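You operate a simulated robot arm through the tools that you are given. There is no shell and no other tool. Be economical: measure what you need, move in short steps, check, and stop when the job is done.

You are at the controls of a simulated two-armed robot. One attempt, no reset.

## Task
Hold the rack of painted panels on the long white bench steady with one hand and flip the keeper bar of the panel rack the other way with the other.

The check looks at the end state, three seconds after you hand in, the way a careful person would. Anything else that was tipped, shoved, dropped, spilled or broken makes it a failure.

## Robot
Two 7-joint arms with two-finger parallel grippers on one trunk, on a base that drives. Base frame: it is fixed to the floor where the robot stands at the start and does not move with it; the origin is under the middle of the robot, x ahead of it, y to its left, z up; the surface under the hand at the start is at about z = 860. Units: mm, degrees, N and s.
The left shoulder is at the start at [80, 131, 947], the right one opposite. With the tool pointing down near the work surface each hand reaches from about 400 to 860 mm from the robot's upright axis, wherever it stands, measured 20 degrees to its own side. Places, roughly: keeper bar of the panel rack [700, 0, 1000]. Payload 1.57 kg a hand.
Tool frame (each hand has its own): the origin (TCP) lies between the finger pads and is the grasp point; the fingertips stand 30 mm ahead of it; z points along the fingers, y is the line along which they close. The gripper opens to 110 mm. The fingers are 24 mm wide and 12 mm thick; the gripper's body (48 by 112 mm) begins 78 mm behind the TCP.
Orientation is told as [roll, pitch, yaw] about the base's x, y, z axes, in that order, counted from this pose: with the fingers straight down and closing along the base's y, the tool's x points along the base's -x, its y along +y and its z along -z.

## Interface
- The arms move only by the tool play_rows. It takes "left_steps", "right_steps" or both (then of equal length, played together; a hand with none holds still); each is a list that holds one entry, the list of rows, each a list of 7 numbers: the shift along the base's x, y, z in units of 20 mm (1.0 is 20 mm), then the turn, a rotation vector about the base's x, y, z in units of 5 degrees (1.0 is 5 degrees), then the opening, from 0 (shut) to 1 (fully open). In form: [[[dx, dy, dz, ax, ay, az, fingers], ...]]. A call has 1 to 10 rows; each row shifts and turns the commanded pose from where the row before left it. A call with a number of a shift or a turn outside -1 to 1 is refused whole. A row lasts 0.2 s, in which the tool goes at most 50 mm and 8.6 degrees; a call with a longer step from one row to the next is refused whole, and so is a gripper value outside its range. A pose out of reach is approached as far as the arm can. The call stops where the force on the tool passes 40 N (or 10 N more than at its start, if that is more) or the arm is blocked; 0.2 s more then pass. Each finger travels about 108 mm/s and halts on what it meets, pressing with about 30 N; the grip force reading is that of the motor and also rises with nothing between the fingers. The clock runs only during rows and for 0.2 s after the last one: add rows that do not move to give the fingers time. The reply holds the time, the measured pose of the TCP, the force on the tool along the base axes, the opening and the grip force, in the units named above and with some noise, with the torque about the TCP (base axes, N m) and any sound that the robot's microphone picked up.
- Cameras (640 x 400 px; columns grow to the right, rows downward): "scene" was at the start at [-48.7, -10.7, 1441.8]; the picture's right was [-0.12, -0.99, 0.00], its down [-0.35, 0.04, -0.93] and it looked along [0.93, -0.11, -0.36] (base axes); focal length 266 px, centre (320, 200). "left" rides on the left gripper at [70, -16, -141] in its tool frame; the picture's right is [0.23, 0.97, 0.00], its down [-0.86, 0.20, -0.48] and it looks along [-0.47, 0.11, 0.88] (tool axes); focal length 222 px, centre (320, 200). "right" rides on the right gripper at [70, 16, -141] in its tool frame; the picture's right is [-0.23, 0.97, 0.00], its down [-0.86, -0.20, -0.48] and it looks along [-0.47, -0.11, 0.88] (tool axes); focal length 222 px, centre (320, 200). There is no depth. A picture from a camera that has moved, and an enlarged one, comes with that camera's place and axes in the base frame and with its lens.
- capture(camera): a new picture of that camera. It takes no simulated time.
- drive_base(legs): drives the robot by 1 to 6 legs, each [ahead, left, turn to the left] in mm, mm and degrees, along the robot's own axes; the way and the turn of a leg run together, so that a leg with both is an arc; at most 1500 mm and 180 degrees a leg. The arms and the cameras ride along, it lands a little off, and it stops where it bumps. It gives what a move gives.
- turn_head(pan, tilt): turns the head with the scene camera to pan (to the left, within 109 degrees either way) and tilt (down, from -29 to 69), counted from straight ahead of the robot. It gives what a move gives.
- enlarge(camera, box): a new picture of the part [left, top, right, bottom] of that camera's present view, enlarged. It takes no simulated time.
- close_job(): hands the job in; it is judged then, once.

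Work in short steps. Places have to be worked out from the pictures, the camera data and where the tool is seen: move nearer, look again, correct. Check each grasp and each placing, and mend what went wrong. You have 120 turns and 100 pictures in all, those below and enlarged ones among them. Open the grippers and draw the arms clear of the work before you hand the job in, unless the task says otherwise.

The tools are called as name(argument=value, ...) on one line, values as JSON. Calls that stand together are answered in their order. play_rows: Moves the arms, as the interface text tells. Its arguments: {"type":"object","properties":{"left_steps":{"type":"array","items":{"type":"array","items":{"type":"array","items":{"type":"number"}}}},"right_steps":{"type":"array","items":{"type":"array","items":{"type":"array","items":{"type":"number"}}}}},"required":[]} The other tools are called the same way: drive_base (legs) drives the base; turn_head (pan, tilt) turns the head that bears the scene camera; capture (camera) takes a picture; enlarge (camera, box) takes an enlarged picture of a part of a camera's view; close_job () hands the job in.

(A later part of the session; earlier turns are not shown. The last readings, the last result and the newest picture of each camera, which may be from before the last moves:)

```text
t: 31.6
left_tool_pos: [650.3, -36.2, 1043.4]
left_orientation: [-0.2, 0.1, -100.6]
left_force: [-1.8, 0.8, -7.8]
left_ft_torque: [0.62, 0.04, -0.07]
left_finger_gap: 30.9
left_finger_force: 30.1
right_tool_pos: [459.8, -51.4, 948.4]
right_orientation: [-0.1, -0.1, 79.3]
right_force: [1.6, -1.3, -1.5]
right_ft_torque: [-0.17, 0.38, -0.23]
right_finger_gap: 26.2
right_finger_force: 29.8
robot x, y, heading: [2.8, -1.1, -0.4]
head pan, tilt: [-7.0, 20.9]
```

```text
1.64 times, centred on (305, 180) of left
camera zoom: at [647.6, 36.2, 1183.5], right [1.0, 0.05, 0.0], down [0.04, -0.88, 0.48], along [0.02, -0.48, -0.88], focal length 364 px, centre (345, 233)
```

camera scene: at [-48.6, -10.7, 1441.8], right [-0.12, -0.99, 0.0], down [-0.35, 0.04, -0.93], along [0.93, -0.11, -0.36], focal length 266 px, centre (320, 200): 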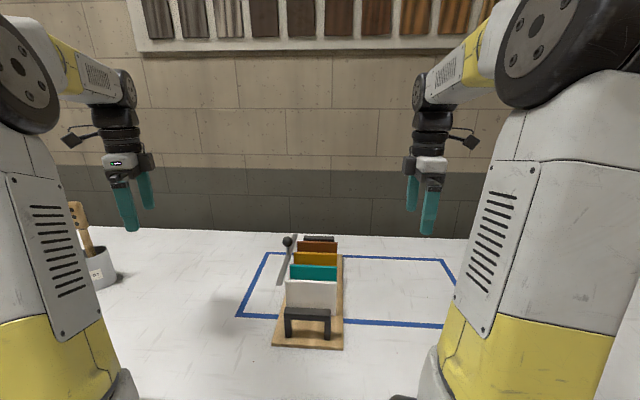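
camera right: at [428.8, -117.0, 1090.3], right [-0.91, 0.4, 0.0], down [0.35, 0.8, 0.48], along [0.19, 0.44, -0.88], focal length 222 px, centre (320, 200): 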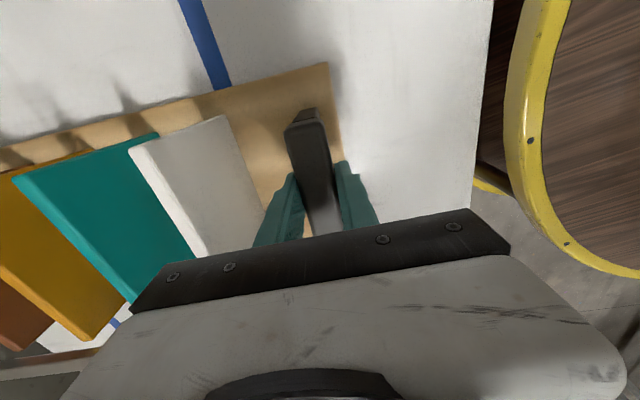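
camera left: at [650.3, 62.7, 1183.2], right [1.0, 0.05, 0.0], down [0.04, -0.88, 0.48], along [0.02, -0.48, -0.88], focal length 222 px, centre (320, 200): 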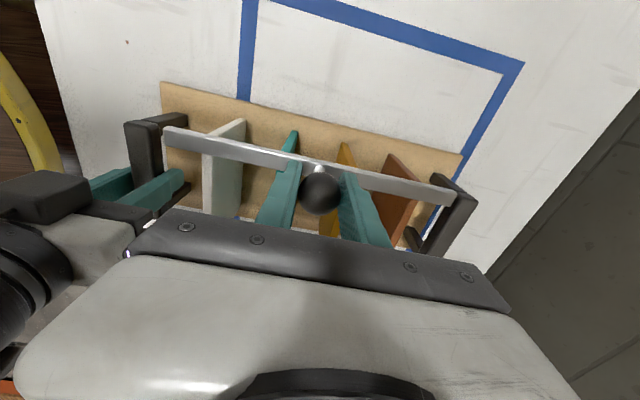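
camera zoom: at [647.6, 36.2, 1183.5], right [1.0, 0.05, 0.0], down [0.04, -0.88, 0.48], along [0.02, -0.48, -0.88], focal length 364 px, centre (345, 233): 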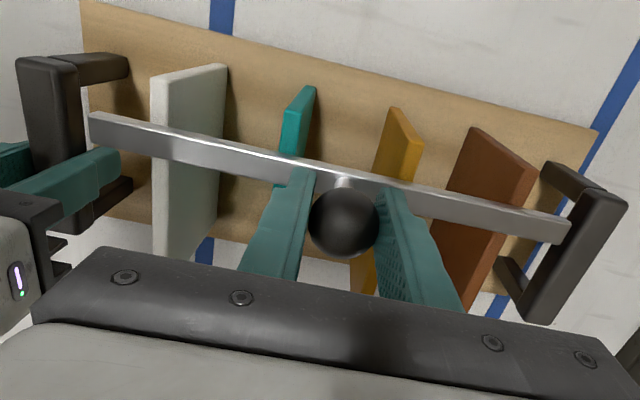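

The bar translates with the knob with no tilt and little force. I'll keep going the same way in 8 mm rows.

play_rows(left_steps=[[[-0.06, -0.4, 0.02, 0, 0, 0, 0.15], [-0.06, -0.4, 0.02, 0, 0, 0, 0.15], [0, 0, 0, 0, 0, 0, 0.15]]])

enlarge(camera="left", box=[110, 60, 500, 300])

```text
t: 32.4
left_tool_pos: [648.4, -51.8, 1042.5]
left_orientation: [-0.2, 0.1, -100.5]
left_force: [-8.8, 2.3, -13.6]
left_ft_torque: [0.15, -0.07, 0.07]
left_finger_gap: 30.9
left_finger_force: 30.0
right_tool_pos: [460.3, -50.2, 949.1]
right_orientation: [-0.1, -0.1, 79.4]
right_force: [8.9, -2.3, 5.5]
right_ft_torque: [0.28, -0.04, -0.5]
right_finger_gap: 25.8
right_finger_force: 30.1
robot x, y, heading: [1.8, -2.2, 0.0]
head pan, tilt: [-7.0, 20.9]
```

```text
1.64 times, centred on (305, 180) of left
camera zoom: at [644.9, 20.5, 1183.6], right [1.0, 0.05, 0.0], down [0.04, -0.88, 0.48], along [0.02, -0.48, -0.88], focal length 364 px, centre (345, 233)
```

zoom: 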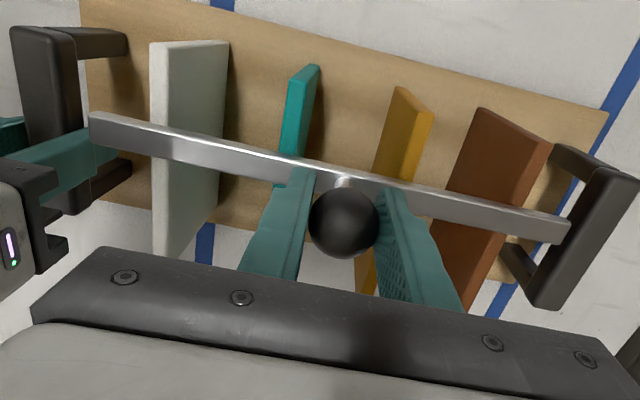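

It behaves as a pure slide across the panels. I'll keep going along the rack's lateral direction, relaxing a bit down and -x.

play_rows(left_steps=[[[-0.13, -0.49, -0.05, 0, 0, 0, 0.15], [-0.1, -0.49, -0.02, 0, 0, 0, 0.15], [-0.1, -0.49, 0, 0, 0, 0, 0.15], [0, 0, 0, 0, 0, 0, 0.15]]])

enlarge(camera="left", box=[110, 60, 500, 300])

enlarge(camera="scene", box=[220, 190, 400, 360])

```text
t: 33.4
left_tool_pos: [642.0, -81.0, 1043.6]
left_orientation: [0.1, 0.1, -100.3]
left_force: [-7.0, 11.8, -5.3]
left_ft_torque: [0.26, -0.07, -0.22]
left_finger_gap: 30.9
left_finger_force: 30.2
right_tool_pos: [458.2, -51.3, 948.0]
right_orientation: [0.0, 0.0, 79.3]
right_force: [9.3, -12.5, 5.9]
right_ft_torque: [-0.15, 0.04, -1.07]
right_finger_gap: 27.8
right_finger_force: 29.9
robot x, y, heading: [2.9, 1.1, -0.1]
head pan, tilt: [-7.0, 20.9]
```

```text
1.64 times, centred on (305, 180) of left
camera zoom: at [638.5, -9.1, 1183.8], right [1.0, 0.05, 0.0], down [0.04, -0.88, 0.48], along [0.02, -0.48, -0.88], focal length 364 px, centre (345, 233)
```

zoom: 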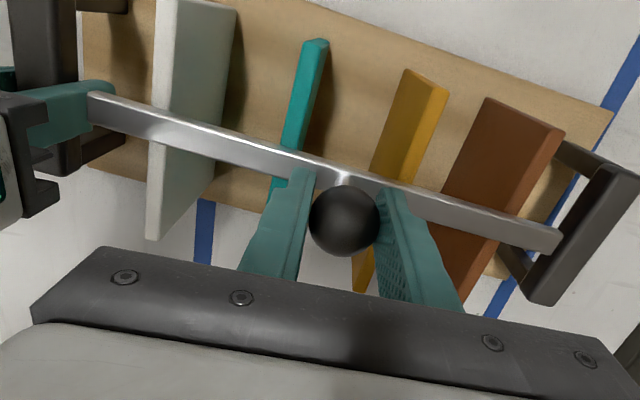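

```text
2.35 times, centred on (310, 275) of scene
camera zoom: at [-48.5, -10.7, 1441.8], right [-0.12, -0.99, 0.0], down [-0.35, 0.04, -0.93], along [0.93, -0.11, -0.36], focal length 626 px, centre (344, 24)
```

zoom: 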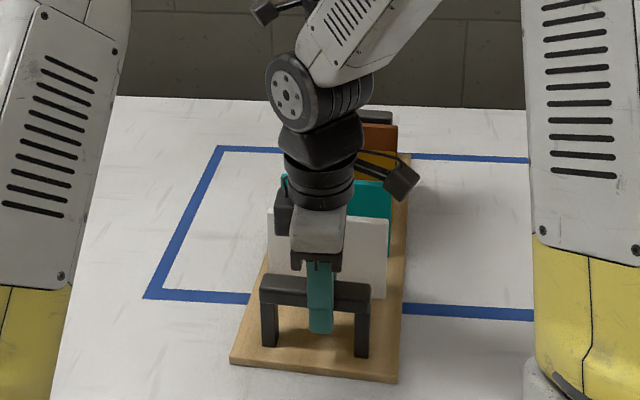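

The y force rose to 12 N and the rack has yawed slightly in the right grip, so something has blocked the bar (a stop or contact). I'll back off and inspect.

play_rows(left_steps=[[[0.09, 0.49, 0, 0, 0, 0, 0.15], [0.09, 0.49, 0, 0, 0, 0, 0.15], [0, 0, 0, 0, 0, 0, 0.15]]])

capture(camera="left")

capture(camera="right")

enlarge(camera="scene", box=[220, 190, 400, 360])

```text
t: 34.2
left_tool_pos: [645.7, -60.9, 1043.9]
left_orientation: [-0.1, 0.0, -100.4]
left_force: [-0.5, 0.7, -7.0]
left_ft_torque: [-0.44, 0.05, 0.2]
left_finger_gap: 30.8
left_finger_force: 29.8
right_tool_pos: [458.0, -49.9, 947.8]
right_orientation: [0.1, 0.0, 79.5]
right_force: [-0.6, 0.5, -0.4]
right_ft_torque: [0.23, -0.28, -0.43]
right_finger_gap: 26.9
right_finger_force: 30.0
robot x, y, heading: [-0.6, 1.3, -0.1]
head pan, tilt: [-7.0, 20.9]
```

```text
62 pictures are left
camera left: at [641.9, 10.5, 1183.8], right [1.0, 0.05, 0.0], down [0.04, -0.88, 0.48], along [0.02, -0.48, -0.88], focal length 222 px, centre (320, 200)
```

left: 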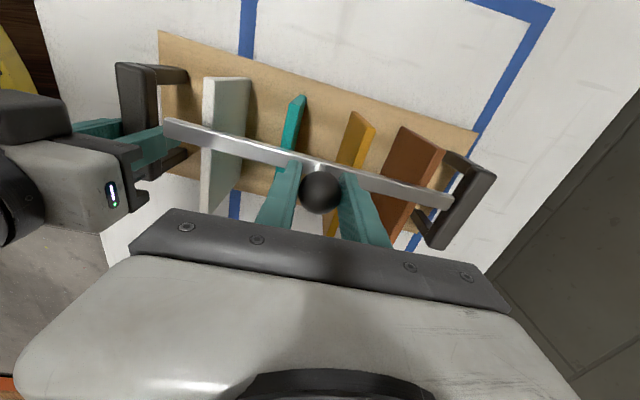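

```text
61 pictures are left
camera right: at [428.3, -116.8, 1089.9], right [-0.92, 0.4, 0.0], down [0.35, 0.8, 0.48], along [0.19, 0.44, -0.88], focal length 222 px, centre (320, 200)
```

right: 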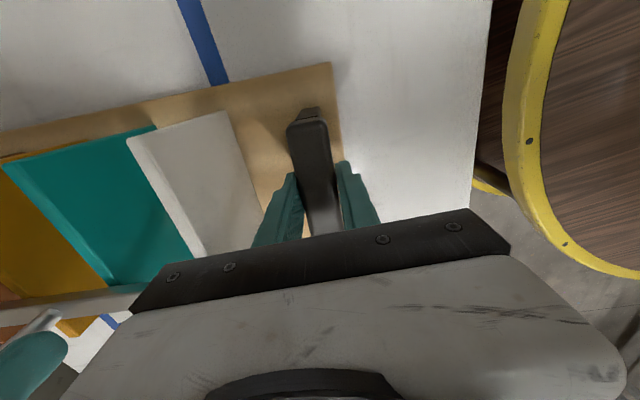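

```text
2.35 times, centred on (310, 275) of scene
camera zoom: at [-48.4, -10.7, 1441.8], right [-0.12, -0.99, 0.0], down [-0.35, 0.04, -0.93], along [0.93, -0.11, -0.36], focal length 626 px, centre (344, 24)
```

zoom: 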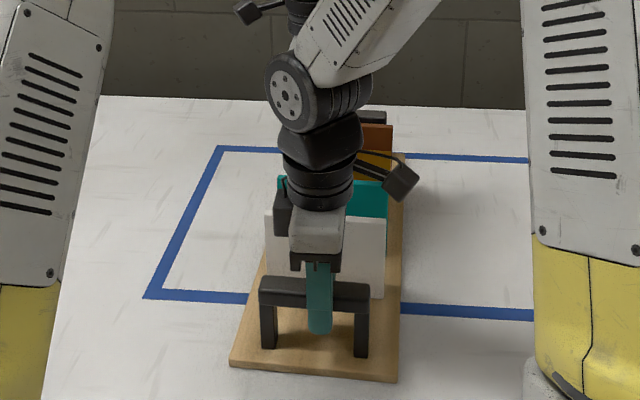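

The bar slides freely again at y=-61, and the rack has yawed about 3–4° because I held it only at one end. I'll release the handle and brace the rack instead against its right edge, opposite the knob, so it can't swing.

play_rows(right_steps=[[[0, 0, 0, 0, 0, 0, 0.3], [0, 0, 0, 0, 0, 0, 0.45], [0, 0, 0, 0, 0, 0, 0.6], [0, 0, 1, 0, 0, 0, 0.6], [0, 0, 1, 0, 0, 0, 0.6], [0, 0, 1, 0, 0, 0, 0.6], [0, 0, 1, 0, 0, 0, 0.6], [0, -1, 1, 0, 0, 0, 0.6], [0, -1, 1, 0, 0, 0, 0.6], [0, -1, 1, 0, 0, 0, 0.6]]])

play_rows(right_steps=[[[0, -1, 1, 0, 0, 0, 0.4], [0, -1, 1, 0, 0, 0, 0.3], [0, -1, 1, 0, 0, 0, 0.2], [0.5, -1, 0, 0, 0, 0, 0.1], [1, -1, 0, 0, 0, 0, 0], [1, -1, 0, 0, 0, 0, 0], [1, -1, 0, 0, 0, 0, 0], [1, -1, 0, 0, 0, 0, 0], [1, -1, 0, 0, 0, 0, 0], [1, 0, 0, 0, 0, 0, 0]]])

capture(camera="scene")

capture(camera="right")

```text
t: 36.4
left_tool_pos: [644.6, -62.9, 1043.5]
left_orientation: [0.0, 0.1, -100.5]
left_force: [-1.3, -0.3, -4.9]
left_ft_torque: [-0.36, -0.01, -0.01]
left_finger_gap: 30.8
left_finger_force: 30.0
right_tool_pos: [457.9, -110.5, 1087.9]
right_orientation: [0.1, 0.1, 79.3]
right_force: [0.2, 0.5, 0.6]
right_ft_torque: [0.03, -0.02, 0.01]
right_finger_gap: 66.0
right_finger_force: 0.1
robot x, y, heading: [0.9, -0.0, 0.0]
head pan, tilt: [-7.0, 20.9]
```

```text
t: 38.6
left_tool_pos: [644.4, -62.0, 1043.2]
left_orientation: [-0.1, 0.0, -100.5]
left_force: [0.8, 0.1, -6.2]
left_ft_torque: [-0.11, 0.09, 0.04]
left_finger_gap: 31.0
left_finger_force: 29.8
right_tool_pos: [590.0, -291.9, 1147.8]
right_orientation: [0.0, 0.0, 79.4]
right_force: [-0.6, 0.1, -0.4]
right_ft_torque: [0.0, 0.0, 0.04]
right_finger_gap: 0.4
right_finger_force: 21.2
robot x, y, heading: [-0.6, 0.2, -0.1]
head pan, tilt: [-7.0, 20.9]
```

```text
59 pictures are left
camera scene: at [-48.5, -10.8, 1441.8], right [-0.12, -0.99, 0.0], down [-0.35, 0.04, -0.93], along [0.93, -0.11, -0.36], focal length 266 px, centre (320, 200)
```

scene: 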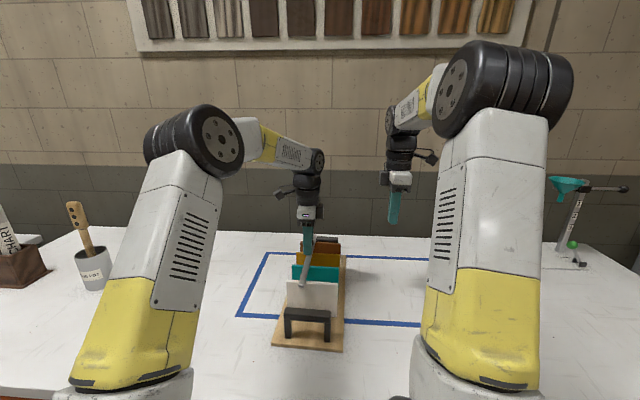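

```text
58 pictures are left
camera right: at [560.5, -358.0, 1289.6], right [-0.92, 0.4, 0.0], down [0.35, 0.8, 0.48], along [0.19, 0.44, -0.88], focal length 222 px, centre (320, 200)
```

right: 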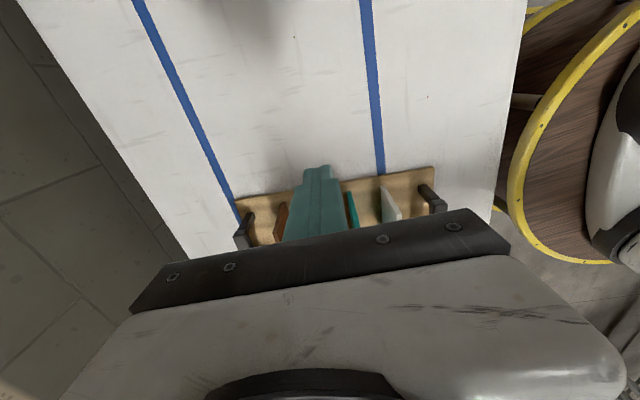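

enlarge(camera="scene", box=[250, 210, 380, 355])

```text
2.76 times, centred on (315, 282) of scene
camera zoom: at [-48.5, -10.8, 1441.8], right [-0.12, -0.99, 0.0], down [-0.35, 0.04, -0.93], along [0.93, -0.11, -0.36], focal length 733 px, centre (334, -28)
```

zoom: 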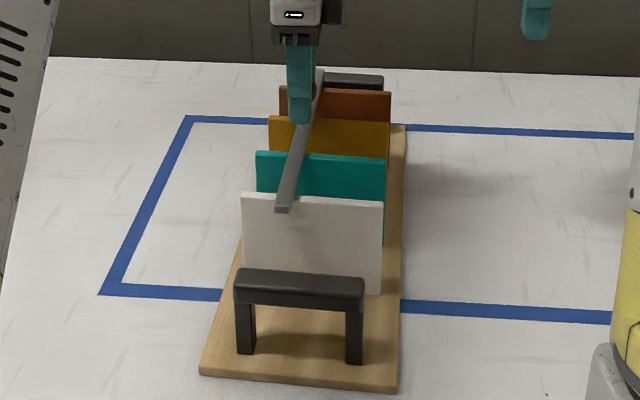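

The bar now lies over the panels' left third, with roughly 60 mm of travel. The rack's right edge now runs from (416,-125) to (811,-224), about 3.5° off its start. I'll release the knob and lift the left hand for a clear look before setting the rack straight.

play_rows(left_steps=[[[0, 0, 0, 0, 0, 0, 0.35], [0, 0, 0, 0, 0, 0, 0.45], [0, 0, 0, 0, 0, 0, 0.6], [0, 0, 1, 0, 0, 0, 0.6], [0, 0, 1, 0, 0, 0, 0.6], [0, 0, 1, 0, 0, 0, 0.6], [0, 0, 1, 0, 0, 0, 0.6], [0, 1, 1, 0, 0, 0, 0.6], [0, 1, 0.5, 0, 0, 0, 0.6], [0, 1, 0, 0, 0, 0, 0.6]]], right_steps=[[[1, 0, -1, 0, 0, 0, 0], [1, 0, -1, 0, 0, 0, 0], [1, 0, -1, 1, 0, 0, 0], [1, 0, -1, 1, 0, 0, 0], [1, 0, -1, 1, 0, 0, 0], [1, 0, -1, 0, 0, 0, 0], [1, 0, -1, 0, 0, 0, 0], [1, 0, -1, 0, 0, 0, 0], [1, 0, -1, 0, 0, 0, 0], [0.5, 0, -1, 0, 0, 0, 0]]])

capture(camera="left")

capture(camera="right")

enlarge(camera="scene", box=[240, 200, 400, 355])

```text
t: 40.8
left_tool_pos: [646.2, -2.5, 1153.2]
left_orientation: [-0.1, 0.0, -100.5]
left_force: [-0.6, -0.3, -1.0]
left_ft_torque: [0.01, -0.01, 0.0]
left_finger_gap: 65.8
left_finger_force: 0.1
right_tool_pos: [777.7, -291.2, 948.2]
right_orientation: [2.8, -14.7, 78.9]
right_force: [-0.8, 0.4, 0.2]
right_ft_torque: [0.01, 0.01, 0.0]
right_finger_gap: 0.1
right_finger_force: 21.4
robot x, y, heading: [-1.8, 3.0, -0.2]
head pan, tilt: [-7.0, 20.9]
```

```text
56 pictures are left
camera left: at [642.5, 69.9, 1293.9], right [1.0, 0.05, 0.0], down [0.04, -0.88, 0.48], along [0.02, -0.48, -0.88], focal length 222 px, centre (320, 200)
```

left: 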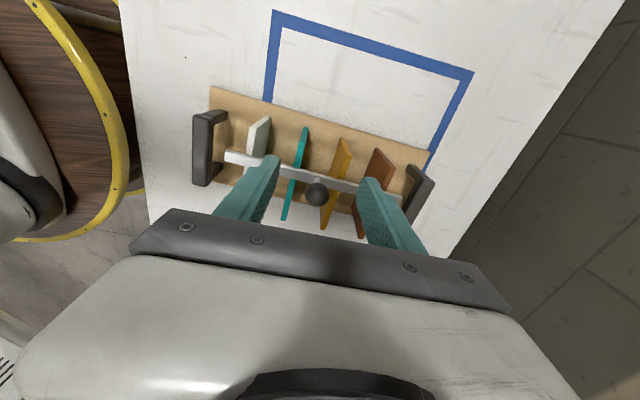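

```text
55 pictures are left
camera right: at [748.7, -391.8, 1067.9], right [-0.92, 0.39, 0.1], down [0.35, 0.65, 0.67], along [0.19, 0.65, -0.73], focal length 222 px, centre (320, 200)
```

right: 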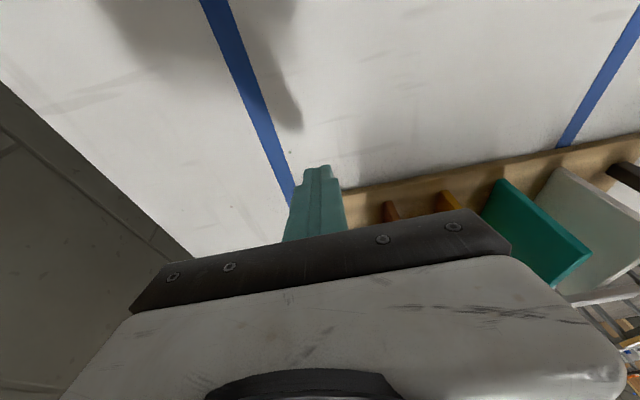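

```text
2.58 times, centred on (320, 278) of scene
camera zoom: at [-48.7, -10.9, 1441.8], right [-0.12, -0.99, 0.0], down [-0.35, 0.04, -0.93], along [0.93, -0.11, -0.36], focal length 686 px, centre (320, 0)
```

zoom: 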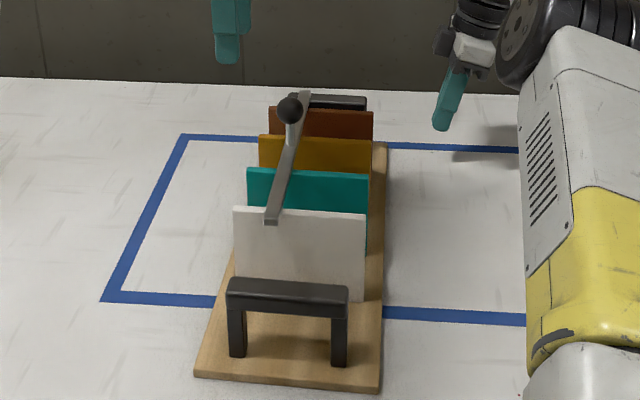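

The bar stays put where I left it. Now I'll lower the right fingertips to bench level beside the rack's far right edge to set it straight.

play_rows(right_steps=[[[0, 0, -1, 0, 0, 0, 0], [0, 0, -1, 0, 0, 0, 0], [0, 0, -0.5, 0, 0, 0, 0], [0, 0, -0.15, 0, 0, 0, 0]]])

capture(camera="right")

enlarge(camera="scene", box=[280, 200, 440, 300])

```text
t: 41.8
left_tool_pos: [646.6, -2.5, 1152.3]
left_orientation: [0.0, 0.0, -100.5]
left_force: [-0.2, 0.3, 0.0]
left_ft_torque: [0.02, 0.0, -0.03]
left_finger_gap: 66.0
left_finger_force: 0.0
right_tool_pos: [778.2, -290.9, 895.1]
right_orientation: [2.9, -14.7, 79.0]
right_force: [0.0, 0.1, -0.1]
right_ft_torque: [0.02, 0.0, 0.0]
right_finger_gap: 0.0
right_finger_force: 21.4
robot x, y, heading: [-2.4, -0.4, -0.1]
head pan, tilt: [-7.0, 20.9]
```

```text
53 pictures are left
camera right: at [749.5, -391.4, 1015.5], right [-0.92, 0.39, 0.1], down [0.35, 0.65, 0.67], along [0.19, 0.65, -0.73], focal length 222 px, centre (320, 200)
```

right: 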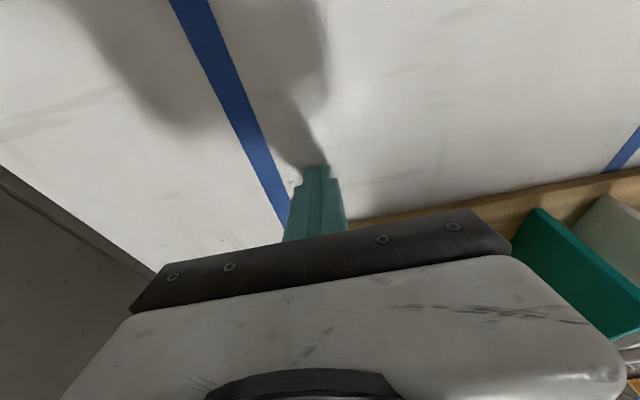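

```text
4.00 times, centred on (360, 250) of scene
camera zoom: at [-48.5, -10.7, 1441.8], right [-0.12, -0.99, 0.0], down [-0.35, 0.04, -0.93], along [0.93, -0.11, -0.36], focal length 1063 px, centre (160, 0)
```

zoom: 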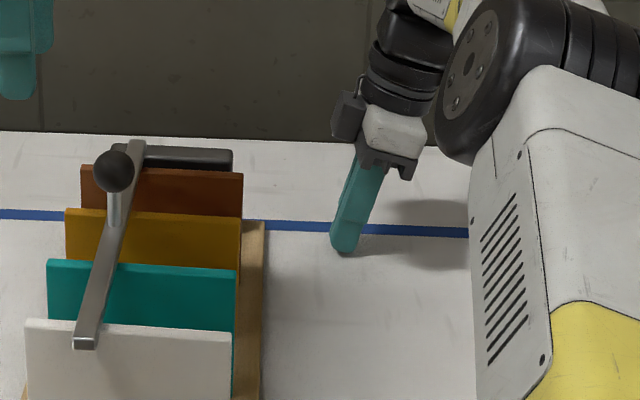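

The tip sits just off the bench. I'll approach the edge (contact expected near y=-234) and push to y≈-220.

play_rows(right_steps=[[[0, 1, 0, 0, 0, 0, 0], [0, 1, 0, 0, 0, 0, 0], [0, 0.6, 0, 0, 0, 0, 0], [0, 0.4, 0, 0, 0, 0, 0], [0, 0.3, 0, 0, 0, 0, 0], [0, 0.3, 0, 0, 0, 0, 0]]])

enlarge(camera="scene", box=[240, 200, 400, 355])

```text
t: 43.2
left_tool_pos: [644.7, -2.1, 1153.3]
left_orientation: [0.0, 0.0, -100.6]
left_force: [0.6, -0.8, 0.3]
left_ft_torque: [0.01, 0.03, -0.01]
left_finger_gap: 65.8
left_finger_force: 0.0
right_tool_pos: [779.2, -217.8, 895.7]
right_orientation: [2.9, -14.6, 79.0]
right_force: [-0.5, -2.2, 0.5]
right_ft_torque: [-0.04, 0.06, 0.0]
right_finger_gap: 0.0
right_finger_force: 21.2
robot x, y, heading: [0.4, -0.1, 0.3]
head pan, tilt: [-7.0, 20.9]
```

```text
2.58 times, centred on (320, 278) of scene
camera zoom: at [-48.5, -10.9, 1441.8], right [-0.12, -0.99, 0.0], down [-0.35, 0.04, -0.93], along [0.93, -0.11, -0.36], focal length 686 px, centre (320, 0)
```

zoom: 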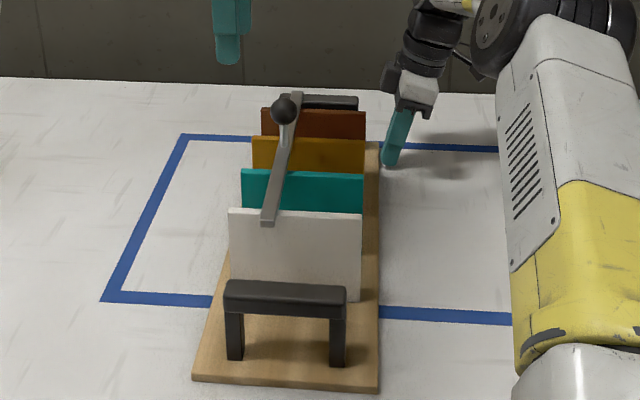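

The rack's corners now match the starting picture within about 2 mm. I'll move the brace back along the edge to x≈645 and touch it gently there.

play_rows(right_steps=[[[0, -1, 0, 0, 0, 0, 0], [0, -0.5, 0, 0, 0, 0, 0], [-1, 0, 0, 0, 0, 0, 0], [-1, 0, 0, 0, 0, 0, 0], [-1, 0, 0, 0, 0, 0, 0], [-1, 0, 0, 0, 0, 0, 0], [-1, 0, 0, 0, 0, 0, 0], [-1, 0, 0, 0, 0, 0, 0], [-0.7, 0, 0, 0, 0, 0, 0], [0, 1, 0, 0, 0, 0, 0]]])

play_rows(right_steps=[[[0, 1, 0, 0, 0, 0, 0], [0, 0.5, 0, 0, 0, 0, 0], [0, 0.3, 0, 0, 0, 0, 0]]])

enlarge(camera="scene", box=[240, 200, 400, 355])

capture(camera="right")

```text
t: 45.4
left_tool_pos: [645.6, -1.6, 1152.8]
left_orientation: [0.1, 0.0, -100.5]
left_force: [-0.1, -0.9, -0.7]
left_ft_torque: [0.01, 0.02, 0.03]
left_finger_gap: 65.7
left_finger_force: 0.1
right_tool_pos: [643.3, -229.9, 895.2]
right_orientation: [2.8, -14.8, 79.1]
right_force: [0.6, -0.2, 0.0]
right_ft_torque: [0.02, 0.02, 0.0]
right_finger_gap: 0.0
right_finger_force: 21.3
robot x, y, heading: [-1.6, 2.5, 0.1]
head pan, tilt: [-7.0, 20.9]
```

```text
t: 46.2
left_tool_pos: [645.5, -1.8, 1154.0]
left_orientation: [0.0, 0.1, -100.5]
left_force: [0.2, 0.1, 0.4]
left_ft_torque: [0.02, -0.03, 0.02]
left_finger_gap: 65.8
left_finger_force: 0.0
right_tool_pos: [643.9, -194.1, 895.1]
right_orientation: [2.8, -14.8, 79.0]
right_force: [0.1, -0.2, -0.2]
right_ft_torque: [-0.03, -0.01, 0.0]
right_finger_gap: 0.3
right_finger_force: 20.9
robot x, y, heading: [-1.5, 1.0, 0.2]
head pan, tilt: [-7.0, 20.9]
```

```text
2.58 times, centred on (320, 278) of scene
camera zoom: at [-48.5, -10.8, 1441.8], right [-0.12, -0.99, 0.0], down [-0.35, 0.04, -0.93], along [0.93, -0.11, -0.36], focal length 686 px, centre (320, 0)
```

zoom: 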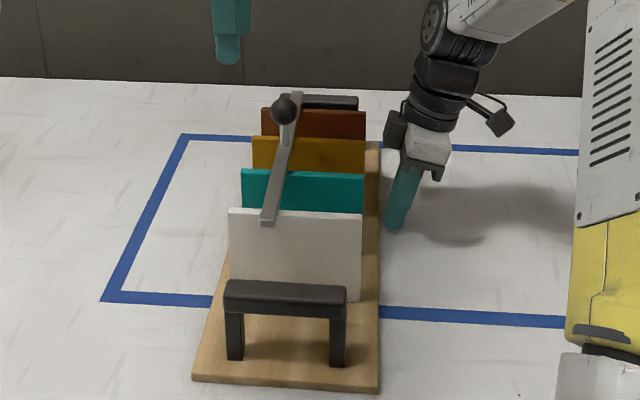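

```text
49 pictures are left
camera right: at [615.6, -294.9, 1015.9], right [-0.92, 0.39, 0.1], down [0.35, 0.65, 0.67], along [0.19, 0.65, -0.73], focal length 222 px, centre (320, 200)
```

right: 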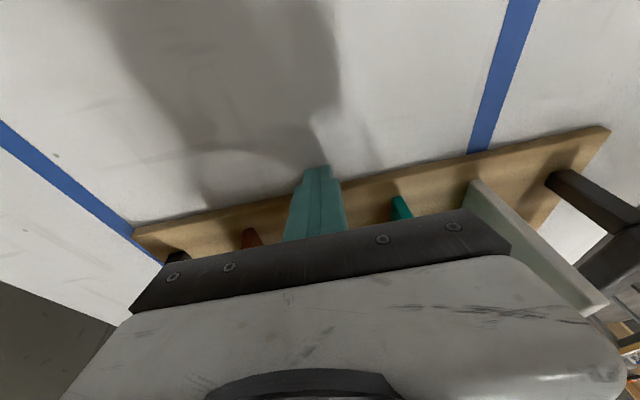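

Not yet touching, with the edge a few mm away. I'll nudge in 4 mm steps until a small contact force appears.

play_rows(right_steps=[[[0, 0.2, 0, 0, 0, 0, 0], [0, 0.2, 0, 0, 0, 0, 0]]])

play_rows(right_steps=[[[0, 0.15, 0, 0, 0, 0, 0], [0, 0, 0, 0, 0, 0, 0]]])

```text
t: 46.8
left_tool_pos: [645.5, -2.0, 1152.6]
left_orientation: [0.0, 0.1, -100.4]
left_force: [0.1, -0.4, 0.5]
left_ft_torque: [0.01, -0.01, -0.01]
left_finger_gap: 66.2
left_finger_force: 0.0
right_tool_pos: [645.0, -186.2, 896.6]
right_orientation: [2.9, -14.7, 79.1]
right_force: [-0.4, -2.6, 1.7]
right_ft_torque: [-0.03, -0.01, -0.01]
right_finger_gap: 0.0
right_finger_force: 20.9
robot x, y, heading: [-1.7, -0.9, -0.3]
head pan, tilt: [-7.0, 20.9]
```

```text
t: 47.4
left_tool_pos: [645.9, -1.2, 1153.6]
left_orientation: [0.1, -0.1, -100.5]
left_force: [-0.5, 0.2, 0.2]
left_ft_torque: [0.01, -0.01, 0.0]
left_finger_gap: 65.9
left_finger_force: 0.0
right_tool_pos: [644.4, -182.4, 896.9]
right_orientation: [2.8, -14.7, 79.0]
right_force: [-1.0, -3.3, 2.1]
right_ft_torque: [-0.03, 0.01, -0.02]
right_finger_gap: 0.0
right_finger_force: 20.8
robot x, y, heading: [0.7, 0.2, -0.0]
head pan, tilt: [-7.0, 20.9]
```

The brace is in contact (about 3 N). Now I'll bring the left hand over the knob, which I judge to be at about [649,-50].

play_rows(left_steps=[[[0.1, -0.8, 0, 0, 0, 0, 0.6], [0.1, -0.8, 0, 0, 0, 0, 0.6], [0, -0.8, 0, 0, 0, 0, 0.6], [0, 0, -1, 0, 0, 0, 0.6], [0, 0, -0.5, 0, 0, 0, 0.6]]])

capture(camera="left")

```text
t: 48.6
left_tool_pos: [650.8, -50.6, 1123.3]
left_orientation: [0.1, 0.0, -100.6]
left_force: [-0.2, -0.1, 0.5]
left_ft_torque: [-0.01, 0.03, -0.01]
left_finger_gap: 65.9
left_finger_force: 0.1
right_tool_pos: [644.9, -181.5, 894.5]
right_orientation: [2.8, -14.8, 78.9]
right_force: [-0.7, 0.4, 0.1]
right_ft_torque: [-0.02, -0.01, 0.0]
right_finger_gap: 0.1
right_finger_force: 21.7
robot x, y, heading: [0.4, -4.4, -0.1]
head pan, tilt: [-7.0, 20.9]
```

```text
48 pictures are left
camera left: at [647.0, 22.0, 1263.5], right [1.0, 0.05, 0.0], down [0.04, -0.88, 0.48], along [0.02, -0.48, -0.88], focal length 222 px, centre (320, 200)
```

left: 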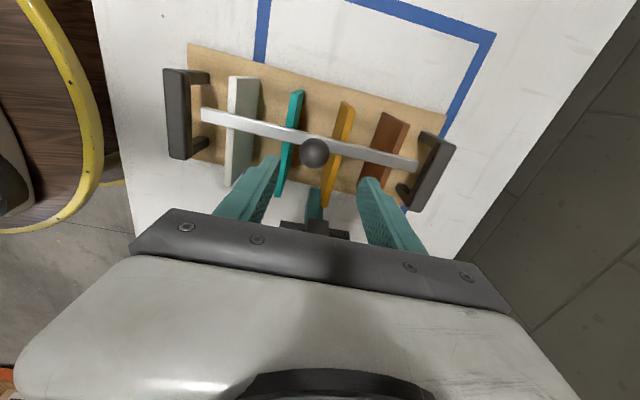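

The knob reads [644,-45,1041]. I'll descend onto it and close.

play_rows(left_steps=[[[-0.35, 0.3, 0, 0, 0, 0, 0.6], [0, 0, -1, 0, 0, 0, 0.6], [0, 0, -1, 0, 0, 0, 0.6], [0, 0, -1, 0, 0, 0, 0.6], [0, 0, -1, 0, 0, 0, 0.6], [0, 0, 0, 0, 0, 0, 0.5], [0, 0, 0, 0, 0, 0, 0.4], [0, 0, 0, 0, 0, 0, 0.3], [0, 0, 0, 0, 0, 0, 0.2], [0, 0, 0, 0, 0, 0, 0.15]]])

enlarge(camera="left", box=[110, 60, 500, 300])

```text
t: 50.8
left_tool_pos: [643.6, -44.5, 1044.1]
left_orientation: [0.0, 0.0, -100.5]
left_force: [3.5, -0.9, 0.4]
left_ft_torque: [-0.04, -0.04, 0.01]
left_finger_gap: 30.8
left_finger_force: 29.6
right_tool_pos: [644.3, -183.4, 894.5]
right_orientation: [2.9, -14.7, 79.0]
right_force: [-0.1, -0.6, -0.4]
right_ft_torque: [-0.01, 0.06, 0.01]
right_finger_gap: 0.0
right_finger_force: 21.5
robot x, y, heading: [1.6, 1.7, 0.2]
head pan, tilt: [-7.0, 20.9]
```

```text
1.64 times, centred on (305, 180) of left
camera zoom: at [640.1, 27.9, 1184.6], right [1.0, 0.05, 0.0], down [0.04, -0.88, 0.48], along [0.02, -0.48, -0.88], focal length 364 px, centre (345, 233)
```

zoom: 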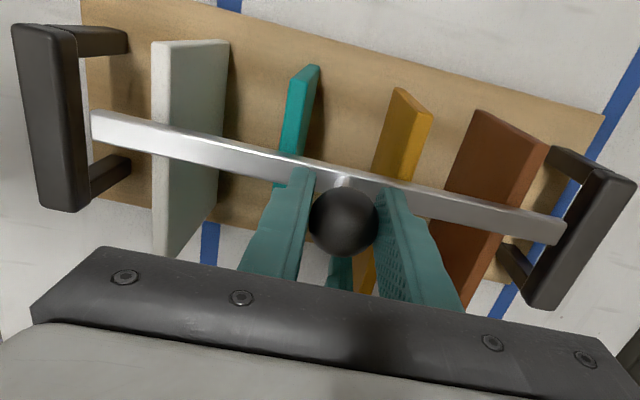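

The knob is held and forces are low. I'll push right in small steps and watch the brace's force.

play_rows(left_steps=[[[-0.07, -0.38, -0.03, 0, 0, 0, 0.15], [-0.05, -0.27, 0, 0, 0, 0, 0.15], [0, 0, 0, 0, 0, 0, 0.15]]])

play_rows(left_steps=[[[-0.05, -0.25, 0, 0, 0, 0, 0.15], [0, 0, 0, 0, 0, 0, 0.15]]])

play_rows(left_steps=[[[-0.05, -0.25, 0, 0, 0, 0, 0.15], [0, 0, 0, 0, 0, 0, 0.15]]])

enlarge(camera="left", box=[110, 60, 500, 300])

enlarge(camera="scene", box=[240, 200, 400, 355])

```text
t: 51.6
left_tool_pos: [639.7, -55.7, 1042.8]
left_orientation: [0.2, 0.0, -100.5]
left_force: [6.2, -0.4, 16.1]
left_ft_torque: [0.35, -0.09, 0.07]
left_finger_gap: 30.9
left_finger_force: 30.2
right_tool_pos: [644.5, -182.7, 894.6]
right_orientation: [2.7, -14.7, 79.0]
right_force: [0.2, 0.6, -0.6]
right_ft_torque: [0.0, -0.03, 0.0]
right_finger_gap: 0.0
right_finger_force: 20.8
robot x, y, heading: [-0.2, -0.2, -0.0]
head pan, tilt: [-7.0, 20.9]
```

```text
t: 52.2
left_tool_pos: [639.2, -59.9, 1042.8]
left_orientation: [0.0, 0.1, -100.4]
left_force: [9.1, 12.5, 15.6]
left_ft_torque: [0.03, -0.01, 0.07]
left_finger_gap: 30.9
left_finger_force: 30.2
right_tool_pos: [645.2, -182.7, 895.3]
right_orientation: [2.9, -14.7, 79.0]
right_force: [-3.2, -4.4, 2.5]
right_ft_torque: [-0.11, 0.05, 0.04]
right_finger_gap: 0.0
right_finger_force: 21.6
robot x, y, heading: [-1.5, 1.5, 0.1]
head pan, tilt: [-7.0, 20.9]
```

```text
t: 52.8
left_tool_pos: [637.2, -66.5, 1042.2]
left_orientation: [0.1, 0.0, -100.5]
left_force: [10.4, 13.0, 14.5]
left_ft_torque: [0.47, -0.13, 0.03]
left_finger_gap: 31.4
left_finger_force: 30.0
right_tool_pos: [645.1, -182.8, 894.9]
right_orientation: [2.8, -14.7, 78.9]
right_force: [-4.5, -9.3, 2.5]
right_ft_torque: [-0.22, 0.19, 0.1]
right_finger_gap: 0.1
right_finger_force: 21.2
robot x, y, heading: [-1.7, -0.1, -0.0]
head pan, tilt: [-7.0, 20.9]
```

```text
1.64 times, centred on (305, 180) of left
camera zoom: at [634.8, 5.7, 1183.1], right [1.0, 0.05, 0.0], down [0.04, -0.88, 0.48], along [0.02, -0.48, -0.88], focal length 364 px, centre (345, 233)
```

zoom: 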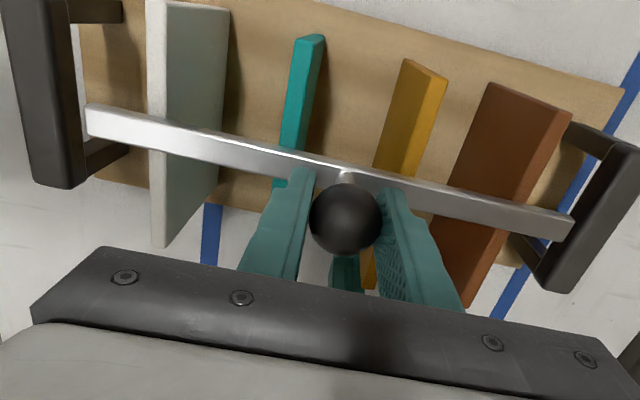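

```text
2.58 times, centred on (320, 278) of scene
camera zoom: at [-48.8, -10.5, 1441.8], right [-0.12, -0.99, 0.0], down [-0.35, 0.04, -0.93], along [0.93, -0.11, -0.36], focal length 686 px, centre (320, 0)
```

zoom: 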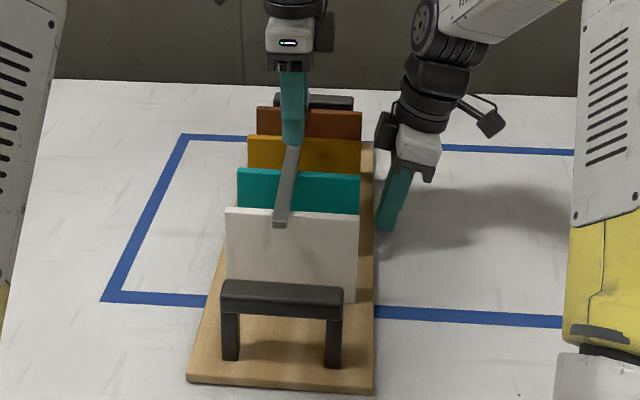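

At about 70 mm travel there is a steady ~13 N resistance, but the knob kept moving, so this may be a centre detent. The brace is carrying the load; I'll continue with pure -y and a slight lift to ease the side forces.

play_rows(left_steps=[[[0.03, -0.25, 0.05, 0, 0, 0, 0.15], [0, 0, 0, 0, 0, 0, 0.15]]])

play_rows(left_steps=[[[0, -0.25, 0, 0, 0, 0, 0.15], [0, 0, 0, 0, 0, 0, 0.15]]])

enlarge(camera="scene", box=[240, 200, 400, 355])

enlarge(camera="left", box=[110, 60, 500, 300])

```text
t: 53.4
left_tool_pos: [637.1, -72.8, 1043.6]
left_orientation: [-0.2, 0.0, -100.6]
left_force: [-7.2, 14.3, 14.6]
left_ft_torque: [0.01, 0.07, -0.03]
left_finger_gap: 31.1
left_finger_force: 30.0
right_tool_pos: [645.0, -183.2, 894.9]
right_orientation: [2.6, -14.7, 79.0]
right_force: [-0.1, -12.6, -5.2]
right_ft_torque: [-0.43, 0.04, -0.08]
right_finger_gap: 0.0
right_finger_force: 21.1
robot x, y, heading: [-1.3, 0.1, 0.1]
head pan, tilt: [-7.0, 20.9]
```

```text
t: 54.0
left_tool_pos: [638.2, -77.2, 1043.4]
left_orientation: [0.0, 0.0, -100.5]
left_force: [-9.6, 15.5, 12.8]
left_ft_torque: [0.35, -0.03, 0.01]
left_finger_gap: 31.6
left_finger_force: 30.1
right_tool_pos: [645.0, -183.3, 896.2]
right_orientation: [2.7, -14.8, 79.0]
right_force: [4.0, -15.9, -1.7]
right_ft_torque: [-0.46, -0.04, -0.17]
right_finger_gap: 0.3
right_finger_force: 21.4
robot x, y, heading: [-0.7, -0.4, 0.0]
head pan, tilt: [-7.0, 20.9]
```

```text
2.58 times, centred on (320, 278) of scene
camera zoom: at [-49.2, -10.7, 1441.8], right [-0.12, -0.99, 0.0], down [-0.35, 0.04, -0.93], along [0.93, -0.11, -0.36], focal length 686 px, centre (320, 0)
```

zoom: 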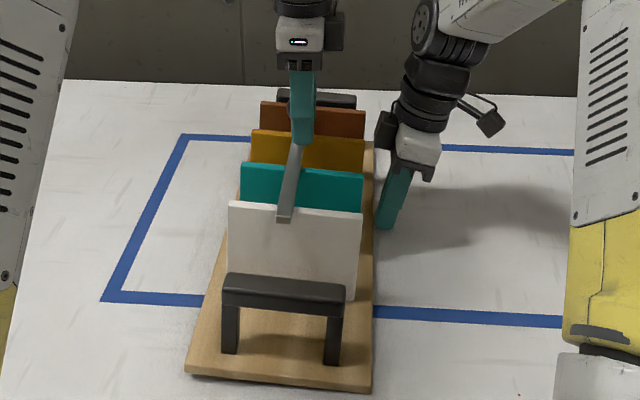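

```text
1.64 times, centred on (305, 180) of left
camera zoom: at [635.2, -5.0, 1183.4], right [1.0, 0.05, 0.0], down [0.04, -0.88, 0.48], along [0.02, -0.48, -0.88], focal length 364 px, centre (345, 233)
```

zoom: 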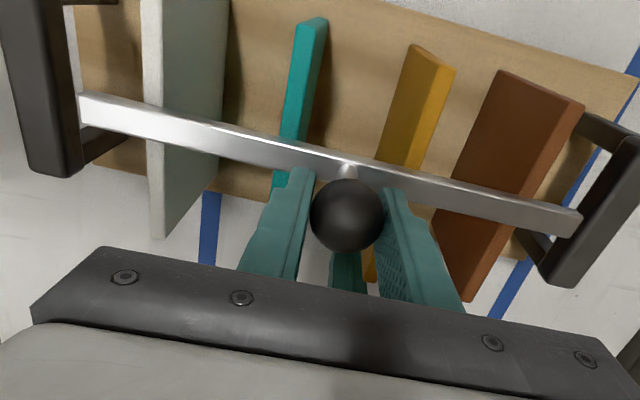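

The rack is starting to tip about the brace, so this is a hard end stop: the bar is at the end of its travel, over the panels' middle. I'll back off at once.

play_rows(left_steps=[[[0.05, 0.3, 0, 0, 0, 0, 0.15], [0.05, 0.3, 0, 0, 0, 0, 0.15], [0, 0.1, 0, 0, 0, 0, 0.15], [0, 0, 0, 0, 0, 0, 0.15]]])

enlarge(camera="scene", box=[240, 200, 400, 355])

enlarge(camera="left", box=[110, 60, 500, 300])

```text
t: 55.0
left_tool_pos: [640.9, -62.2, 1042.5]
left_orientation: [-0.1, 0.0, -100.5]
left_force: [0.2, 0.8, -8.6]
left_ft_torque: [-0.1, -0.12, -0.07]
left_finger_gap: 31.1
left_finger_force: 29.4
right_tool_pos: [644.8, -181.5, 895.5]
right_orientation: [2.9, -14.8, 79.0]
right_force: [0.9, -0.1, 0.2]
right_ft_torque: [-0.01, 0.0, 0.02]
right_finger_gap: 0.1
right_finger_force: 21.5
robot x, y, heading: [1.1, -0.3, 0.1]
head pan, tilt: [-7.0, 20.9]
```

```text
2.58 times, centred on (320, 278) of scene
camera zoom: at [-48.2, -10.8, 1441.8], right [-0.12, -0.99, 0.0], down [-0.35, 0.04, -0.93], along [0.93, -0.11, -0.36], focal length 686 px, centre (320, 0)
```

zoom: 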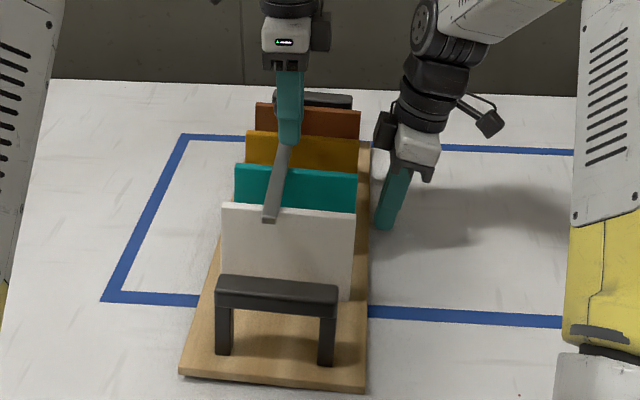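

```text
1.64 times, centred on (305, 180) of left
camera zoom: at [637.7, 9.5, 1182.6], right [1.0, 0.05, 0.0], down [0.04, -0.88, 0.48], along [0.02, -0.48, -0.88], focal length 364 px, centre (345, 233)
```

zoom: 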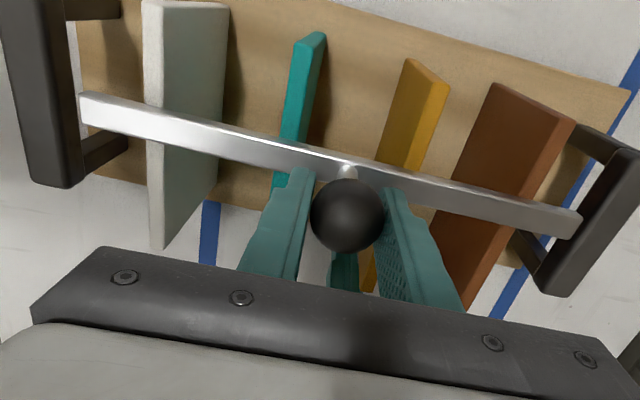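

The rack still looks slightly raised at its left edge, and I'm lifting about 9 N through the knob. I'll lower the hand a few mm until that goes.

play_rows(left_steps=[[[0, 0, -0.15, 0, 0, 0, 0.15], [0, 0, 0, 0, 0, 0, 0.15]]])

enlarge(camera="scene", box=[240, 200, 400, 355])

```text
t: 55.6
left_tool_pos: [641.9, -61.9, 1039.8]
left_orientation: [0.2, 0.0, -100.5]
left_force: [-0.8, 1.4, 2.9]
left_ft_torque: [-0.84, 0.14, -0.03]
left_finger_gap: 31.3
left_finger_force: 29.7
right_tool_pos: [643.9, -182.4, 894.0]
right_orientation: [2.8, -14.6, 79.0]
right_force: [0.8, -0.7, 0.3]
right_ft_torque: [0.03, 0.04, -0.02]
right_finger_gap: 0.1
right_finger_force: 21.4
robot x, y, heading: [-1.0, -3.8, -0.2]
head pan, tilt: [-7.0, 20.9]
```

```text
2.58 times, centred on (320, 278) of scene
camera zoom: at [-48.7, -10.6, 1441.8], right [-0.12, -0.99, 0.0], down [-0.35, 0.04, -0.93], along [0.93, -0.11, -0.36], focal length 686 px, centre (320, 0)
```

zoom: 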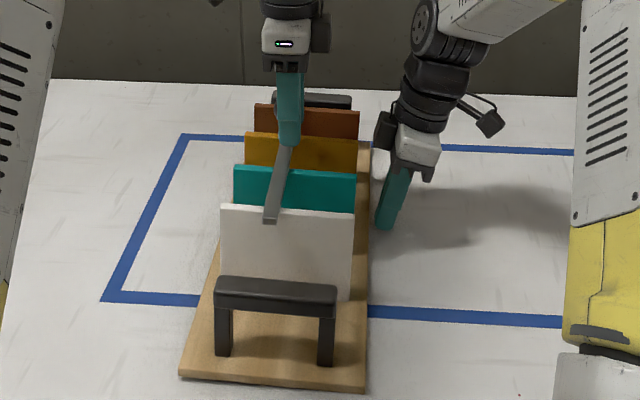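

Nearly settled. I'll lower 2 mm more and then open the left fingers and lift clear.

play_rows(left_steps=[[[0, 0, -0.1, 0, 0, 0, 0.15], [0, 0, 0, 0, 0, 0, 0.15], [0, 0, 0, 0, 0, 0, 0.3], [0, 0, 0, 0, 0, 0, 0.45], [0, 0, 0, 0, 0, 0, 0.6], [0, 0, 0, 0, 0, 0, 0.6]]])

play_rows(left_steps=[[[0, 0, 1, 0, 0, 0, 0.6], [0, 0, 1, 0, 0, 0, 0.6], [0, 0, 1, 0, 0, 0, 0.6], [0, 0, 1, 0, 0, 0, 0.6], [0, 1, 1, 0, 0, 0, 0.6], [0, 1, 0.5, 0, 0, 0, 0.6], [0, 1, 0, 0, 0, 0, 0.6]]])

enlarge(camera="scene", box=[240, 200, 400, 355])

capture(camera="left")

```text
t: 57.0
left_tool_pos: [640.7, -62.8, 1037.3]
left_orientation: [0.0, 0.0, -100.5]
left_force: [0.0, 0.5, -0.8]
left_ft_torque: [0.01, -0.02, 0.01]
left_finger_gap: 66.0
left_finger_force: 0.0
right_tool_pos: [644.5, -182.1, 893.9]
right_orientation: [2.8, -14.8, 79.0]
right_force: [-0.9, -1.2, 1.0]
right_ft_torque: [-0.02, 0.0, 0.02]
right_finger_gap: 0.1
right_finger_force: 20.6
robot x, y, heading: [0.1, -3.0, -0.1]
head pan, tilt: [-7.0, 20.9]
```

```text
t: 58.6
left_tool_pos: [640.8, -2.4, 1147.3]
left_orientation: [-0.2, 0.0, -100.5]
left_force: [0.4, 0.3, -0.2]
left_ft_torque: [-0.01, 0.02, 0.0]
left_finger_gap: 66.1
left_finger_force: 0.2
right_tool_pos: [645.4, -183.5, 895.3]
right_orientation: [2.8, -14.8, 79.0]
right_force: [-0.5, -0.5, -0.2]
right_ft_torque: [0.02, -0.02, -0.01]
right_finger_gap: 0.2
right_finger_force: 21.7
robot x, y, heading: [0.1, 1.7, -0.1]
head pan, tilt: [-7.0, 20.9]
```

```text
2.58 times, centred on (320, 278) of scene
camera zoom: at [-48.5, -10.9, 1441.8], right [-0.12, -0.99, 0.0], down [-0.35, 0.04, -0.93], along [0.93, -0.11, -0.36], focal length 686 px, centre (320, 0)
```

zoom: 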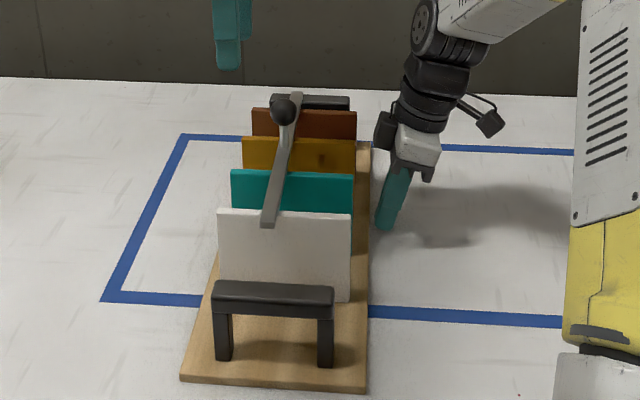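

```text
38 pictures are left
camera left: at [637.6, 69.0, 1288.6], right [1.0, 0.05, 0.0], down [0.04, -0.88, 0.48], along [0.02, -0.48, -0.88], focal length 222 px, centre (320, 200)
```

left: 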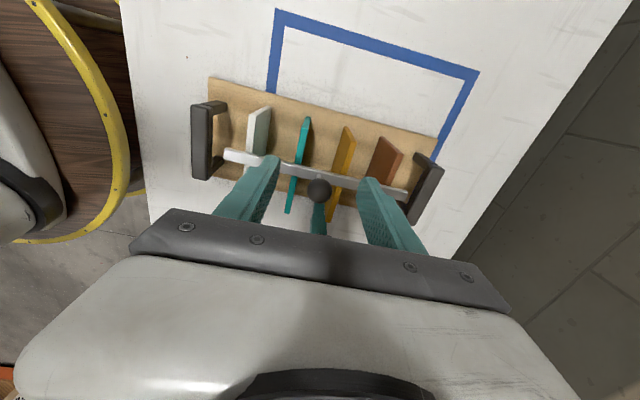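

The stem now looks tilted to the left, so the bar does rotate somehow. I'll zoom in to understand.

enlarge(camera="scene", box=[285, 215, 345, 265])

enlarge(camera="left", box=[190, 70, 450, 240])

```text
8.00 times, centred on (315, 240) of scene
camera zoom: at [-48.5, -10.9, 1441.8], right [-0.12, -0.99, 0.0], down [-0.35, 0.04, -0.93], along [0.93, -0.11, -0.36], focal length 2127 px, centre (360, -120)
```

zoom: 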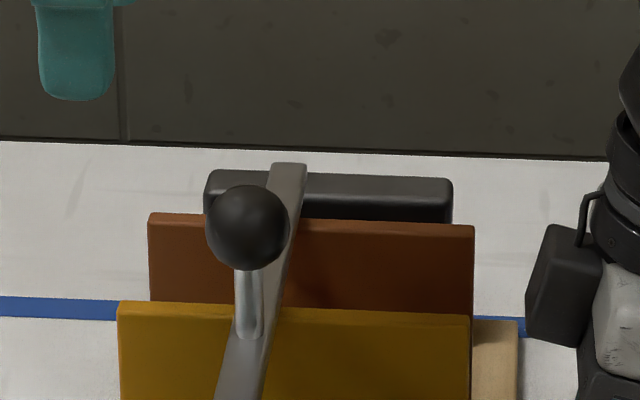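

```text
2.35 times, centred on (320, 155) of left
camera zoom: at [637.6, 69.0, 1288.6], right [1.0, 0.05, 0.0], down [0.04, -0.88, 0.48], along [0.02, -0.48, -0.88], focal length 523 px, centre (320, 306)
```

zoom: 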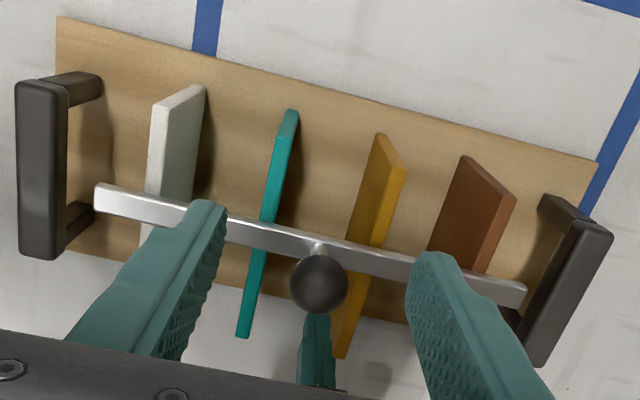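

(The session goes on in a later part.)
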